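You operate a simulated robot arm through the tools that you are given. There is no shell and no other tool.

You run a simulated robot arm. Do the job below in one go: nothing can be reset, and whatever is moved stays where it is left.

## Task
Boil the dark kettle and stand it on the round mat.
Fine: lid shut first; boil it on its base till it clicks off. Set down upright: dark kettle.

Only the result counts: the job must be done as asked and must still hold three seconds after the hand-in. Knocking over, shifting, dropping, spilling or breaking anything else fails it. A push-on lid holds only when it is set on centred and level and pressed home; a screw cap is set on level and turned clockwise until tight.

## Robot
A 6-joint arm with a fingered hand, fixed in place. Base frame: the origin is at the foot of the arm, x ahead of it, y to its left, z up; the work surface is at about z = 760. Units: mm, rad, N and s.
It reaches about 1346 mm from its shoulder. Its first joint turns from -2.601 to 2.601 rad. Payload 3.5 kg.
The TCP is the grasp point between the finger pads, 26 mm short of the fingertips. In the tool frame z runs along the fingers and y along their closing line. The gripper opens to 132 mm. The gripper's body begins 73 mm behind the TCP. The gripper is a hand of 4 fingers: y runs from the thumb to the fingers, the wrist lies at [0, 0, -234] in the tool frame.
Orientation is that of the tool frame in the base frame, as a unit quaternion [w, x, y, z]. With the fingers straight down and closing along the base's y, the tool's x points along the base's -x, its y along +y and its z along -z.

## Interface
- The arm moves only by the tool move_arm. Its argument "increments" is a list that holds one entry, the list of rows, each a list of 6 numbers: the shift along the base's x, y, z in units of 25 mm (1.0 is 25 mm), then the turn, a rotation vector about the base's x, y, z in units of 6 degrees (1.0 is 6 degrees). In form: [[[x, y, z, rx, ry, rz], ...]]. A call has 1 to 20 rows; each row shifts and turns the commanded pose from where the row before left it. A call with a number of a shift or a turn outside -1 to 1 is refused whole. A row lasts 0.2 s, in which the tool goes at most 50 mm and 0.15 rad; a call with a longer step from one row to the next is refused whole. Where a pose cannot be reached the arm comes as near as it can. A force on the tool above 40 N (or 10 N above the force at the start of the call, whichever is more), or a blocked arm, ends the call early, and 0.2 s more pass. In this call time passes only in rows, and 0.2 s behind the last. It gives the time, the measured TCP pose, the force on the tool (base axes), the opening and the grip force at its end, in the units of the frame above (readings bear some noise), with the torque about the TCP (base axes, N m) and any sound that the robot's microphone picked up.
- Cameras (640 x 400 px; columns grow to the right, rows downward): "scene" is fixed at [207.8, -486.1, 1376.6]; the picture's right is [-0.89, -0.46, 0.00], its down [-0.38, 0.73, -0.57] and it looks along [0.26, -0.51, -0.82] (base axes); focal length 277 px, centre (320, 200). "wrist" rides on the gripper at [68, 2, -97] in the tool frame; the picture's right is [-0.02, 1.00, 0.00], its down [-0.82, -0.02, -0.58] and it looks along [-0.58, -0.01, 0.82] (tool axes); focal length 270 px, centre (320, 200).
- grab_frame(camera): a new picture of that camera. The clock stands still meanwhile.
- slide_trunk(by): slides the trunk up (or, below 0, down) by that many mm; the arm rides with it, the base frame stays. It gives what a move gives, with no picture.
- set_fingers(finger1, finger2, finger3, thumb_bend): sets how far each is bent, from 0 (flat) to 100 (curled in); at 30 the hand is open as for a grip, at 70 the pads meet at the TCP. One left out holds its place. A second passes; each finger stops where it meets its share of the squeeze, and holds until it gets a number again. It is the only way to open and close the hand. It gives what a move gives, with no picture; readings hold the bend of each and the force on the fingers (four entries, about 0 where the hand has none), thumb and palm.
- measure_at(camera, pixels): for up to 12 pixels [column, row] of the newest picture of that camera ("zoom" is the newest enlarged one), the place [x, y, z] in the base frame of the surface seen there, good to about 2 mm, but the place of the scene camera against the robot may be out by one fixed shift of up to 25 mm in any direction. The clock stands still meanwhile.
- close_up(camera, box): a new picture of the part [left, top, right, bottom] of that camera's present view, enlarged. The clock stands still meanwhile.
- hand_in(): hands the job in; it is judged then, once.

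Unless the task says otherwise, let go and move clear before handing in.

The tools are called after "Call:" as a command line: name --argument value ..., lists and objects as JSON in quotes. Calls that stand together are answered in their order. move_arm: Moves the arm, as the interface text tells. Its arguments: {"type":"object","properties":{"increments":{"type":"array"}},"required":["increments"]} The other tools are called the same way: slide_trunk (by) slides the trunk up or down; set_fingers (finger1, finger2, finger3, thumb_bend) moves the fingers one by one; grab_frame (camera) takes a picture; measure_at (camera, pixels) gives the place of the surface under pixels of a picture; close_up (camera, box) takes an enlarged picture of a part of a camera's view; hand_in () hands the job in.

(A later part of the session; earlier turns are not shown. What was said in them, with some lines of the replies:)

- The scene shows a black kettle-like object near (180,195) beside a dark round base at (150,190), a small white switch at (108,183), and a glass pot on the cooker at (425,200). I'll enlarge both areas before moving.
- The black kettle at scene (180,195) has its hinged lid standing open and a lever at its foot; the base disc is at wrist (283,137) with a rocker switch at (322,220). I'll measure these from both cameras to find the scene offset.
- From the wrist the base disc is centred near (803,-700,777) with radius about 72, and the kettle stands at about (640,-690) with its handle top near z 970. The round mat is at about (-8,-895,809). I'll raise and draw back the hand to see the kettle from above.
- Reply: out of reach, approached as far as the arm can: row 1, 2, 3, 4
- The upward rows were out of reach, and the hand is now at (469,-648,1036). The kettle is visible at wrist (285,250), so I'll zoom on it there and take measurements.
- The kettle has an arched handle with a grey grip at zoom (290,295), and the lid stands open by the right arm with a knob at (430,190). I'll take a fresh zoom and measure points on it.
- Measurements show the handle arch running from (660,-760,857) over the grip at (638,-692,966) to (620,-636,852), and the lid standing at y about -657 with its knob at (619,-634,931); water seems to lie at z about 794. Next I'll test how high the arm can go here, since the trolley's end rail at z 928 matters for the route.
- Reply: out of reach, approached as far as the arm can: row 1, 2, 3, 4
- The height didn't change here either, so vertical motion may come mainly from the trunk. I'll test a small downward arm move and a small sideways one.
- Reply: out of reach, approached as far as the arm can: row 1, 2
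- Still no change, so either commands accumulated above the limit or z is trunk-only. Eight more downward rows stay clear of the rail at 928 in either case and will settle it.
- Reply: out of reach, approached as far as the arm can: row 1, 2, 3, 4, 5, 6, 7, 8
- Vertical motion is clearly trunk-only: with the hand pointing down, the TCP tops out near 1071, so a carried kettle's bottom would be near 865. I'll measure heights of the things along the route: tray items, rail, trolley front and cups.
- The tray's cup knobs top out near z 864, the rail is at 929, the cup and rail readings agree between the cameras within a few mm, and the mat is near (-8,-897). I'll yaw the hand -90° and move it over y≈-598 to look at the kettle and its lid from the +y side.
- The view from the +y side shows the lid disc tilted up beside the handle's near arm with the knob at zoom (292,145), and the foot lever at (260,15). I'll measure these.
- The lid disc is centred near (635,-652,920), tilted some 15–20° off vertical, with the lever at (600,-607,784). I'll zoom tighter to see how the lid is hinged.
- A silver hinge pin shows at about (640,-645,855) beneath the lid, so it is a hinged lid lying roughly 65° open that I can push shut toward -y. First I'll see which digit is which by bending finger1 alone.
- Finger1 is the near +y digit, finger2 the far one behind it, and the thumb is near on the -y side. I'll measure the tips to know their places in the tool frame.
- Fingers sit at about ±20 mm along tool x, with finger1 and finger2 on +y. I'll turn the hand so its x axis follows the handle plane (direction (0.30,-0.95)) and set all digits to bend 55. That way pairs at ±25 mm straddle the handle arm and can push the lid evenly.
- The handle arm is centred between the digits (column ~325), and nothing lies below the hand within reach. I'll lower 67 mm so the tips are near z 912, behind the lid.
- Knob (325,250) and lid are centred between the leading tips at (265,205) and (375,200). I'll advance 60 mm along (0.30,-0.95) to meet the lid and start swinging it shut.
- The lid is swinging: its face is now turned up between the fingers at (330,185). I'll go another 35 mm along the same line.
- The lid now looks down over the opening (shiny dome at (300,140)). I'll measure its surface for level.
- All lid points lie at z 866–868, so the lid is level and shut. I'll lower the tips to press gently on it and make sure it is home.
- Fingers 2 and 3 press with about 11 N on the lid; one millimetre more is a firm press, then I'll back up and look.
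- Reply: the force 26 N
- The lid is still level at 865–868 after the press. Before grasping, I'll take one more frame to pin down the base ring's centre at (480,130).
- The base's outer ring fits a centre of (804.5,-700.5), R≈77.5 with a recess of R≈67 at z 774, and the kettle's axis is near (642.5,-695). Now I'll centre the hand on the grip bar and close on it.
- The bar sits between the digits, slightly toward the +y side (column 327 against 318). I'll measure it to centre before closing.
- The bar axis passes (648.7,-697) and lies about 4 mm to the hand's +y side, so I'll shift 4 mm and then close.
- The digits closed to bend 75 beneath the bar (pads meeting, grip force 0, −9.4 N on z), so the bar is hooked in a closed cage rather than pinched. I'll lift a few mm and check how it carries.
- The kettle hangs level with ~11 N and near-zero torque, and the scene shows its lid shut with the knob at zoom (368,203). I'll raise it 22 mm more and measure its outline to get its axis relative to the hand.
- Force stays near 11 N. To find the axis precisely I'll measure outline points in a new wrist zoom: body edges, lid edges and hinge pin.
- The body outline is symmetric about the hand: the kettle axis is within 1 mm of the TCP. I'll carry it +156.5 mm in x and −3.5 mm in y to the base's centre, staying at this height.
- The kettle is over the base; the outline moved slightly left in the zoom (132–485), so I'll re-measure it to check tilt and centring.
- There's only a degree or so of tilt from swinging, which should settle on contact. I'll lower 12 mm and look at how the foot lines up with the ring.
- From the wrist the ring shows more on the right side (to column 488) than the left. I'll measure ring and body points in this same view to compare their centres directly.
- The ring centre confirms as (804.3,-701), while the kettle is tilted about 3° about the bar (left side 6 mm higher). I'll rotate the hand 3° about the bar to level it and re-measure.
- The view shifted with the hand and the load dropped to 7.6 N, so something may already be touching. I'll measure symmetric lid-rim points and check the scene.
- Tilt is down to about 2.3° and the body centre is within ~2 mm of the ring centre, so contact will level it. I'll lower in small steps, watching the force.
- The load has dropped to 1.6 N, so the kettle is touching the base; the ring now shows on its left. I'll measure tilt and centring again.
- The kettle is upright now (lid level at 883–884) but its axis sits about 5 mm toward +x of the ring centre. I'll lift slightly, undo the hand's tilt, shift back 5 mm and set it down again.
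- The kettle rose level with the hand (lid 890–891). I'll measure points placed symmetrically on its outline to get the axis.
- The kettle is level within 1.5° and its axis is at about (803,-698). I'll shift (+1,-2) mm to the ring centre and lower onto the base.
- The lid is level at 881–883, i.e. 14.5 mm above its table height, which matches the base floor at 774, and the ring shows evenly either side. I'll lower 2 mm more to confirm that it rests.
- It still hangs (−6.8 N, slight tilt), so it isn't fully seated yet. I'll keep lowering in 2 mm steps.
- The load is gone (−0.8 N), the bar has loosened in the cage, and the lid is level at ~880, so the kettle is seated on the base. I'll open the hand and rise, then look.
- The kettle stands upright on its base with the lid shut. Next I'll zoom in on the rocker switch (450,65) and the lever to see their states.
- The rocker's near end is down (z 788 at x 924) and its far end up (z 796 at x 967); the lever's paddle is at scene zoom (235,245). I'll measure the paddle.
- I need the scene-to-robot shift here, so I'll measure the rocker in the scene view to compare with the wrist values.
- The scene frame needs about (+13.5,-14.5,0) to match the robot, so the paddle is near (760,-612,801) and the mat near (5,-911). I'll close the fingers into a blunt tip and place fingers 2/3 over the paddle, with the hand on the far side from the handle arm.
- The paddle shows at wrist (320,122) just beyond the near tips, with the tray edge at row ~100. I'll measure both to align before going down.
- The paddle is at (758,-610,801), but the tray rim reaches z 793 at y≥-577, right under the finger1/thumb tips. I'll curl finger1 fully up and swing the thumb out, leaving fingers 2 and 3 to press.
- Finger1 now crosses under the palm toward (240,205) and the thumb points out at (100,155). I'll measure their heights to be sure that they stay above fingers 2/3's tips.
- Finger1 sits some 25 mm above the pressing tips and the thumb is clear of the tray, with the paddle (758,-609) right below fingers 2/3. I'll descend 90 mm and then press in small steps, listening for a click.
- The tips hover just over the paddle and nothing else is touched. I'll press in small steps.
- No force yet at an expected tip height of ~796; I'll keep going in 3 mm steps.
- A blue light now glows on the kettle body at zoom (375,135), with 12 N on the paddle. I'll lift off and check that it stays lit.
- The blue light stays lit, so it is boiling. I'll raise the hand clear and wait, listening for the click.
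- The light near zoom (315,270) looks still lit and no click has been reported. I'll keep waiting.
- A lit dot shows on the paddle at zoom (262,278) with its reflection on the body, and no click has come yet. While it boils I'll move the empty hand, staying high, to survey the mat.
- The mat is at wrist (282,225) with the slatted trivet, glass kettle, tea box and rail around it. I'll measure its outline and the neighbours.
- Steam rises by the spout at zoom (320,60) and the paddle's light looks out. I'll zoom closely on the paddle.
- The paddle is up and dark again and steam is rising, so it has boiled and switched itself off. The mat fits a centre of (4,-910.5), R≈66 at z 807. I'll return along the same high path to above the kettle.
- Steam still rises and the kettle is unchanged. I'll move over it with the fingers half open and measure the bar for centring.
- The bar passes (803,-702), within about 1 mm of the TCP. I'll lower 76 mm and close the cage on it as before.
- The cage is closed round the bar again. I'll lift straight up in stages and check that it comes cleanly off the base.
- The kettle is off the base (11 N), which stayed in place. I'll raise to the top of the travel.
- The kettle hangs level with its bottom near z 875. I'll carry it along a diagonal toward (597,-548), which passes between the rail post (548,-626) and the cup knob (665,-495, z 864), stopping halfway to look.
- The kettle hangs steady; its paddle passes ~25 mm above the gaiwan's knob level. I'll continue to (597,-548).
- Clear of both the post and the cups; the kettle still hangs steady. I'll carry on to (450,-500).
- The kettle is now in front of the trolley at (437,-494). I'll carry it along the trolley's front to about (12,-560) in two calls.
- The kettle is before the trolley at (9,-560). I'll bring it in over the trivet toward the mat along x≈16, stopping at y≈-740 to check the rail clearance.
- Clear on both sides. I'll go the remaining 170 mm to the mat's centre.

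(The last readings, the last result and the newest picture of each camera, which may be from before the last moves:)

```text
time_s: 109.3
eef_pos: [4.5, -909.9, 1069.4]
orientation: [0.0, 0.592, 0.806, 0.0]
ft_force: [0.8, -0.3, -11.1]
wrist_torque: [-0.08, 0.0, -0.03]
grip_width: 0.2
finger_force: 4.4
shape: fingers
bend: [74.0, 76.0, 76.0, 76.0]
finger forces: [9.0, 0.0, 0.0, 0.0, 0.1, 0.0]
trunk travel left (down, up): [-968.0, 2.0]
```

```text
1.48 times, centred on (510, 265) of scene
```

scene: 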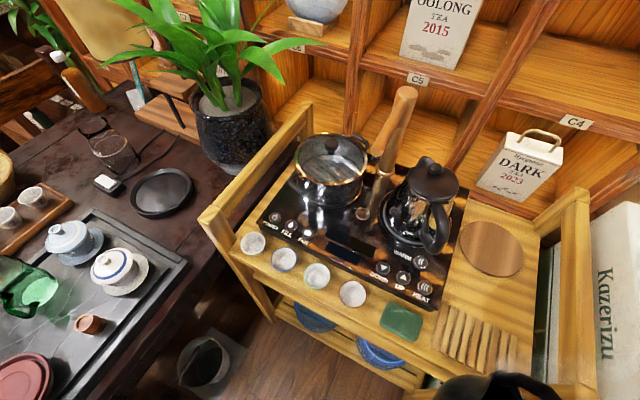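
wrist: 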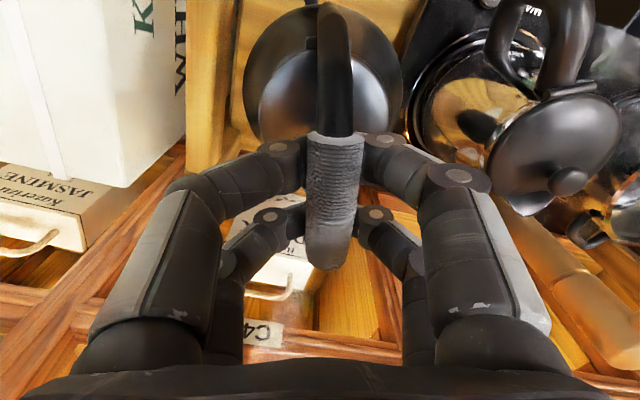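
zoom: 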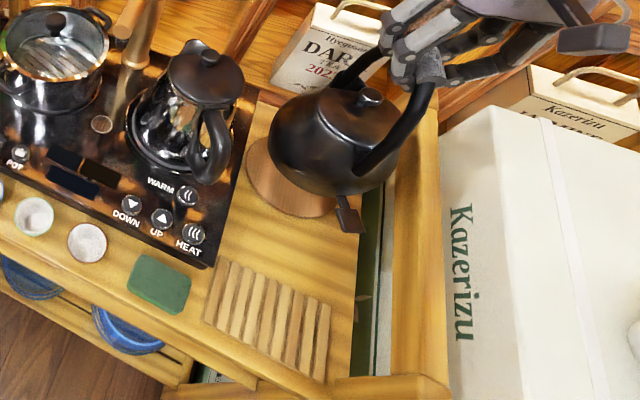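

The kettle is over the mat, paddle clear of the rail. I'll measure lid level and axis before lowering.

Call:
close_up --camera "wrist" --box '[220, 0, 420, 180]'

Call:
measure_at --camera "zoom" --pixels '[[100, 170], [390, 170], [105, 240], [385, 240], [65, 150], [395, 100], [70, 100], [380, 60]]'

```text
2.22 times, centred on (320, 90) of wrist
```

zoom: 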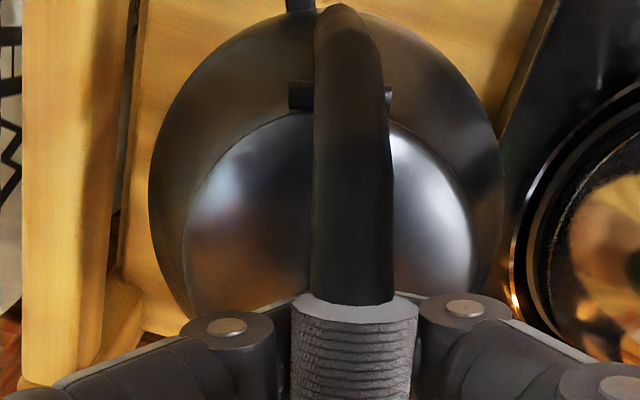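

```text
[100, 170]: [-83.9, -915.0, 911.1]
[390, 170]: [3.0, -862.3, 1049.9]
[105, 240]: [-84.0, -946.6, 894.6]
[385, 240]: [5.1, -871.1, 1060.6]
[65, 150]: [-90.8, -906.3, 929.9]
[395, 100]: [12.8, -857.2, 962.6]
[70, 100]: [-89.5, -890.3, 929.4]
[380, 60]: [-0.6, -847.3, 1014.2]
```

Call:
measure_at --camera "zoom" --pixels '[[200, 210], [460, 210], [205, 240], [458, 240], [165, 160], [490, 160], [180, 110], [470, 110], [215, 70], [440, 70]]'

```text
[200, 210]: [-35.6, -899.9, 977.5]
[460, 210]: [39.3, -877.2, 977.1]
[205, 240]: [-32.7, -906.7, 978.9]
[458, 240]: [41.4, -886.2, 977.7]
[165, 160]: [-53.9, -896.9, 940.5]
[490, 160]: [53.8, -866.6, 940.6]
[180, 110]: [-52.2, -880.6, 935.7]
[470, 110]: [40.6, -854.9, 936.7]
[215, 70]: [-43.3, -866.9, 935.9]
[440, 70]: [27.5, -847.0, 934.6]
```

The kettle is level (lid 977–979) with its axis near (6.7,-906), so I'll shift (-2.5,-3.5) mm and lower 55 mm toward the mat.

Call:
move_arm --increments '[[[-0.1, -0.14, 0, 0, 0, 0], [0, 0, 0, 0, 0, 0]]]'

Call:
slide_trunk --by -40

Call:
slide_trunk --by -15

Call:
close_up --camera "scene" --box '[430, 160, 570, 310]'

Call:
close_up --camera "wrist" --box '[220, 0, 420, 180]'

Call:
measure_at --camera "zoom" --pixels '[[200, 210], [460, 210], [205, 240], [458, 240], [165, 160], [490, 160], [180, 110], [470, 110]]'

```text
time_s: 109.9
eef_pos: [1.5, -914.0, 1069.5]
orientation: [-0.001, 0.591, 0.807, 0.0]
ft_force: [-0.1, 0.3, -10.8]
wrist_torque: [0.02, 0.04, 0.02]
grip_width: 0.0
finger_force: 0.0
shape: fingers
bend: [74.0, 76.0, 76.0, 76.0]
finger forces: [0.0, 0.0, 0.1, 0.0, 0.0, 0.0]
trunk travel left (down, up): [-968.0, 2.0]
```

```text
time_s: 110.7
eef_pos: [2.5, -915.2, 1028.4]
orientation: [0.0, 0.591, 0.807, 0.002]
ft_force: [0.0, 1.1, -9.9]
wrist_torque: [0.04, 0.05, -0.02]
grip_width: 0.0
finger_force: 0.1
shape: fingers
bend: [74.0, 76.0, 76.0, 76.0]
finger forces: [0.0, 0.0, 0.1, 0.0, 0.1, 0.0]
trunk travel left (down, up): [-928.0, 42.0]
```

```text
time_s: 111.3
eef_pos: [2.4, -914.4, 1013.4]
orientation: [0.0, 0.591, 0.807, -0.001]
ft_force: [-0.5, -0.2, -9.8]
wrist_torque: [-0.04, 0.08, -0.01]
grip_width: 0.2
finger_force: 0.1
shape: fingers
bend: [74.0, 76.0, 76.0, 76.0]
finger forces: [0.0, 0.0, 0.1, 0.0, 0.1, 0.0]
trunk travel left (down, up): [-913.0, 57.0]
```

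```text
2.67 times, centred on (500, 235) of scene
```

zoom: 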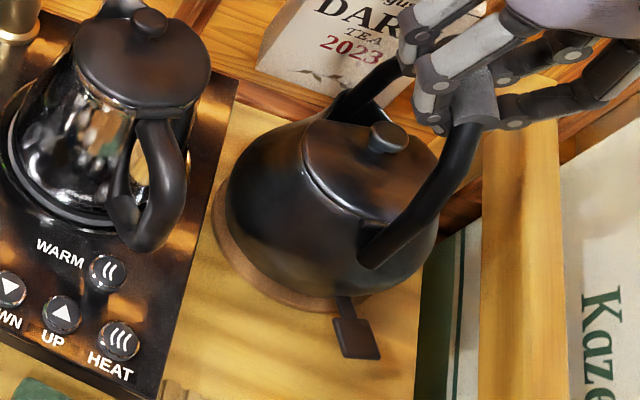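

```text
2.22 times, centred on (320, 90) of wrist
```

zoom: 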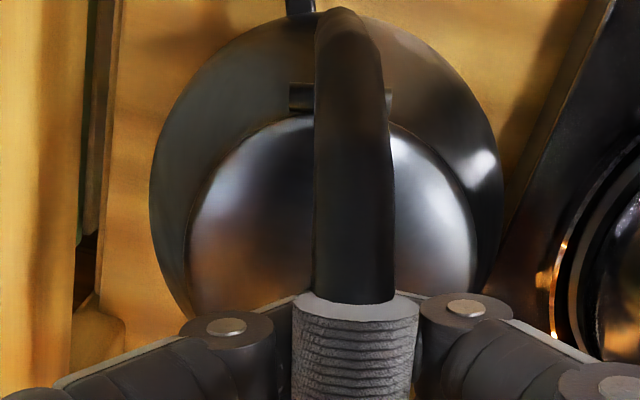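

```text
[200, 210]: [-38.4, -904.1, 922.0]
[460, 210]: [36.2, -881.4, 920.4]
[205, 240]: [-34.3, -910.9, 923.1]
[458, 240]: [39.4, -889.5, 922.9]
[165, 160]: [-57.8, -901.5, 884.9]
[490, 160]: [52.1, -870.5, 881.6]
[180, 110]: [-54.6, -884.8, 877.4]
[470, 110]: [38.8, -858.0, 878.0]
```

Bottom is about 8 mm above the mat (lid 922, level) and the axis is centred within ~1 mm sideways. I'll ease down in small steps.

Call:
slide_trunk --by -5

Call:
slide_trunk --by -3

Call:
slide_trunk --by -2

Call:
slide_trunk --by -2

Call:
close_up --camera "wrist" --box '[220, 0, 420, 180]'

Call:
measure_at --camera "zoom" --pixels '[[200, 210], [460, 210], [205, 240], [458, 240], [165, 160], [490, 160], [180, 110], [470, 110]]'

```text
time_s: 111.9
eef_pos: [1.5, -914.2, 1008.4]
orientation: [-0.001, 0.592, 0.806, 0.001]
ft_force: [0.1, 1.1, -10.1]
wrist_torque: [0.05, 0.03, 0.01]
grip_width: 0.1
finger_force: 0.2
shape: fingers
bend: [74.0, 75.0, 76.0, 76.0]
finger forces: [0.0, 0.1, 0.0, 0.0, 0.0, 0.0]
trunk travel left (down, up): [-908.0, 62.0]
```

```text
time_s: 112.4
eef_pos: [2.6, -913.2, 1005.4]
orientation: [0.0, 0.591, 0.806, 0.0]
ft_force: [0.3, -1.3, -10.6]
wrist_torque: [-0.1, 0.0, 0.01]
grip_width: 0.1
finger_force: 0.1
shape: fingers
bend: [74.0, 76.0, 76.0, 76.0]
finger forces: [0.1, 0.0, 0.0, 0.1, 0.0, 0.0]
trunk travel left (down, up): [-905.0, 65.0]
```

```text
time_s: 112.9
eef_pos: [2.3, -913.3, 1004.5]
orientation: [0.0, 0.592, 0.806, 0.0]
ft_force: [-1.2, 0.3, -5.1]
wrist_torque: [-0.02, 0.04, -0.01]
grip_width: 0.0
finger_force: 0.0
shape: fingers
bend: [74.0, 76.0, 76.0, 76.0]
finger forces: [0.0, 0.0, 0.1, 0.0, 0.0, 0.1]
trunk travel left (down, up): [-903.0, 67.0]
```

```text
time_s: 113.4
eef_pos: [2.1, -913.9, 1002.2]
orientation: [0.0, 0.591, 0.807, 0.001]
ft_force: [-0.7, -0.6, -1.2]
wrist_torque: [0.01, 0.0, -0.03]
grip_width: 0.0
finger_force: 0.0
shape: fingers
bend: [74.0, 76.0, 77.0, 76.0]
finger forces: [0.0, 0.0, 0.1, 0.0, 0.0, 0.0]
trunk travel left (down, up): [-901.0, 69.0]
```

```text
2.22 times, centred on (320, 90) of wrist
```

zoom: 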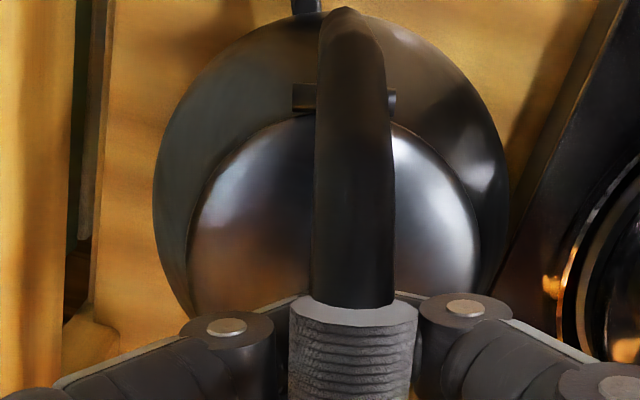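

```text
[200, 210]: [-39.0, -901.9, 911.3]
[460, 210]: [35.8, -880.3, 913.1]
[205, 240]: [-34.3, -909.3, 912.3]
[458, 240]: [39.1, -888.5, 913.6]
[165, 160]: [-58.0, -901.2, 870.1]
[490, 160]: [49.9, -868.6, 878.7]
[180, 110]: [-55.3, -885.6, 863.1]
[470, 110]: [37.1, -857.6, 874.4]
```

The load is down to 1.2 N and the lid is level at ~912–913, so the kettle stands on the mat. I'll lower 3 mm more to slacken the cage, then open.

Call:
slide_trunk --by -3

Call:
set_fingers --finger1 50 --finger2 50 --finger3 50 --thumb_bend 50

Call:
grab_frame --camera "wrist"

Call:
close_up --camera "scene" --box '[430, 160, 570, 310]'

```text
time_s: 114.0
eef_pos: [3.6, -912.4, 998.3]
orientation: [0.001, 0.591, 0.806, 0.001]
ft_force: [-0.1, 0.4, -0.5]
wrist_torque: [-0.02, -0.02, 0.01]
grip_width: 0.1
finger_force: 0.1
shape: fingers
bend: [74.0, 76.0, 77.0, 77.0]
finger forces: [0.0, 0.0, 0.0, 0.0, 0.0, 0.1]
trunk travel left (down, up): [-898.0, 72.0]
```

```text
time_s: 115.0
eef_pos: [3.0, -912.8, 1000.1]
orientation: [0.0, 0.591, 0.806, 0.0]
ft_force: [0.1, 0.3, -0.3]
wrist_torque: [0.0, -0.02, -0.02]
grip_width: 65.5
finger_force: 0.0
shape: fingers
bend: [50.0, 50.0, 50.0, 50.0]
finger forces: [0.1, 0.0, 0.0, 0.0, 0.0, 0.0]
trunk travel left (down, up): [-898.0, 72.0]
```

```text
taken
```

wrist: 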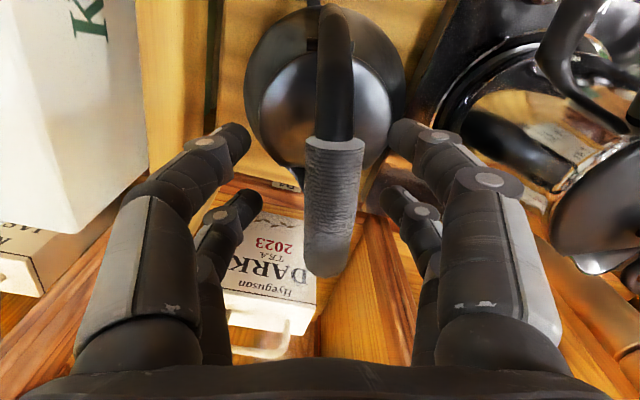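

```text
2.67 times, centred on (500, 235) of scene
```

zoom: 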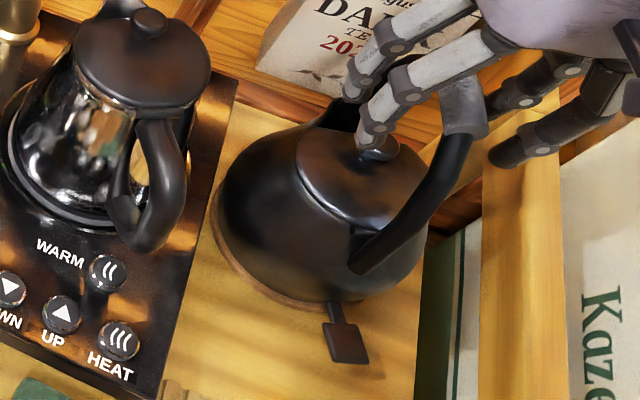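

Released: the kettle stands upright on the mat, free between the open fingers. I'll rise straight up and retreat toward +y, then check everything.

Call:
slide_trunk --by 70

Call:
move_arm --increments '[[[0, 0.5, 0, 0, 0, 0], [0, 1, 0, 0, 0, 0], [0, 1, 0, 0, 0, 0], [0, 1, 0, 0, 0, 0], [0, 1, 0, 0, 0, 0], [0, 1, 0, 0, 0, 0], [0, 1, 0, 0, 0, 0], [0, 1, 0, 0, 0, 0], [0, 1, 0, 0, 0, 0], [0, 1, 0, 0, 0, 0], [0, 1, 0, 0, 0, 0], [0, 1, 0, 0, 0, 0], [0, 1, 0, 0, 0, 0], [0, 0.5, 0, 0, 0, 0]]]'

Call:
grab_frame --camera "wrist"

Call:
grab_frame --camera "scene"

Call:
close_up --camera "scene" --box '[430, 160, 570, 310]'

```text
time_s: 116.0
eef_pos: [1.7, -913.7, 1070.1]
orientation: [0.0, 0.591, 0.806, 0.0]
ft_force: [0.1, -0.4, -0.8]
wrist_torque: [-0.01, 0.0, -0.01]
grip_width: 65.4
finger_force: 0.0
shape: fingers
bend: [50.0, 50.0, 50.0, 50.0]
finger forces: [0.0, 0.1, 0.1, 0.0, 0.2, 0.0]
trunk travel left (down, up): [-968.0, 2.0]
```

```text
time_s: 119.0
eef_pos: [2.5, -588.9, 1069.8]
orientation: [0.0, 0.591, 0.807, 0.0]
ft_force: [-0.7, -0.9, -0.2]
wrist_torque: [0.03, -0.02, 0.02]
grip_width: 65.2
finger_force: 0.2
shape: fingers
bend: [50.0, 50.0, 50.0, 50.0]
finger forces: [0.0, 0.0, 0.1, 0.0, 0.1, 0.0]
trunk travel left (down, up): [-968.0, 2.0]
```

```text
taken
```

wrist: 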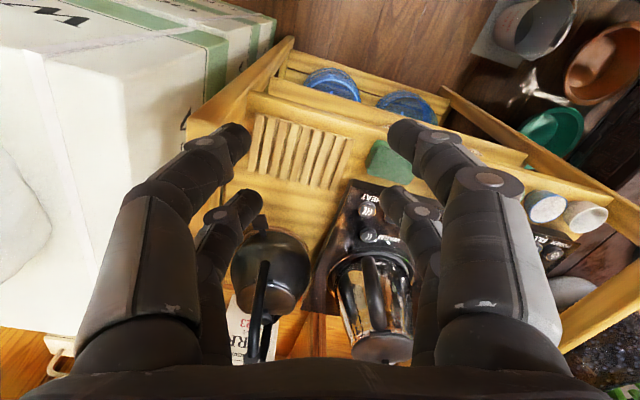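

```text
taken
```

scene: 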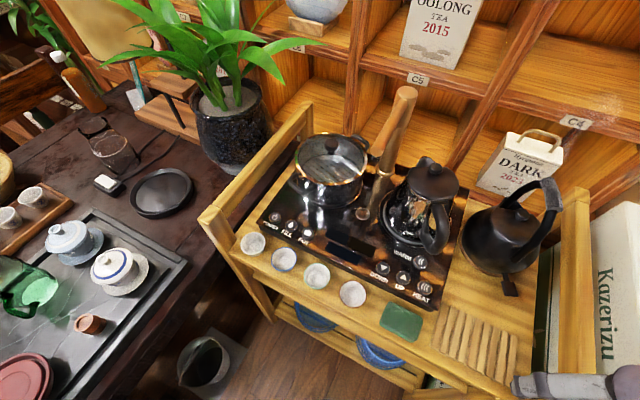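

```text
2.67 times, centred on (500, 235) of scene
```

zoom: 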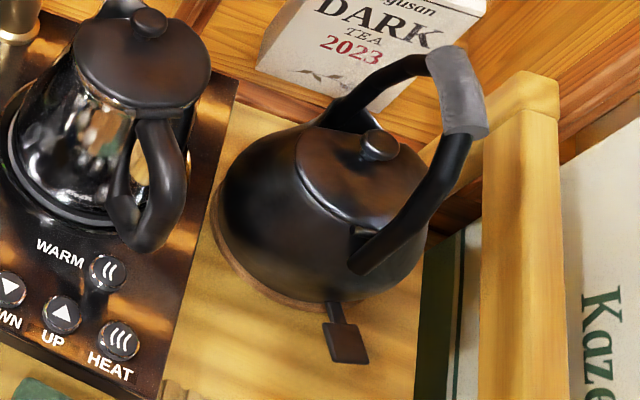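

The kettle stands upright and shut on the round mat at scene (505,238). It is still steaming, its paddle light is out, and its base and all the other items are where they were. The hand is clear, so I'm handing in.

Call:
hand_in

```text
The job is handed in.
```

The dark kettle has been boiled and is standing upright on the round mat with its lid shut. I have handed the job in.

- **Lid:** I swung it closed and pressed it home before boiling; it measured level afterwards.
- **Boil:** I set the kettle on its base and pressed its lever. The light came on and went out again within about 22 seconds. By then the lever was back up and steam was rising. The microphone reported no click, so I am going by the lever, the light and the steam.
- **Mat:** By my measurements the kettle is centred on the mat to within a few millimetres. In the last pictures nothing else looks moved or spilled, and the hand is well clear.
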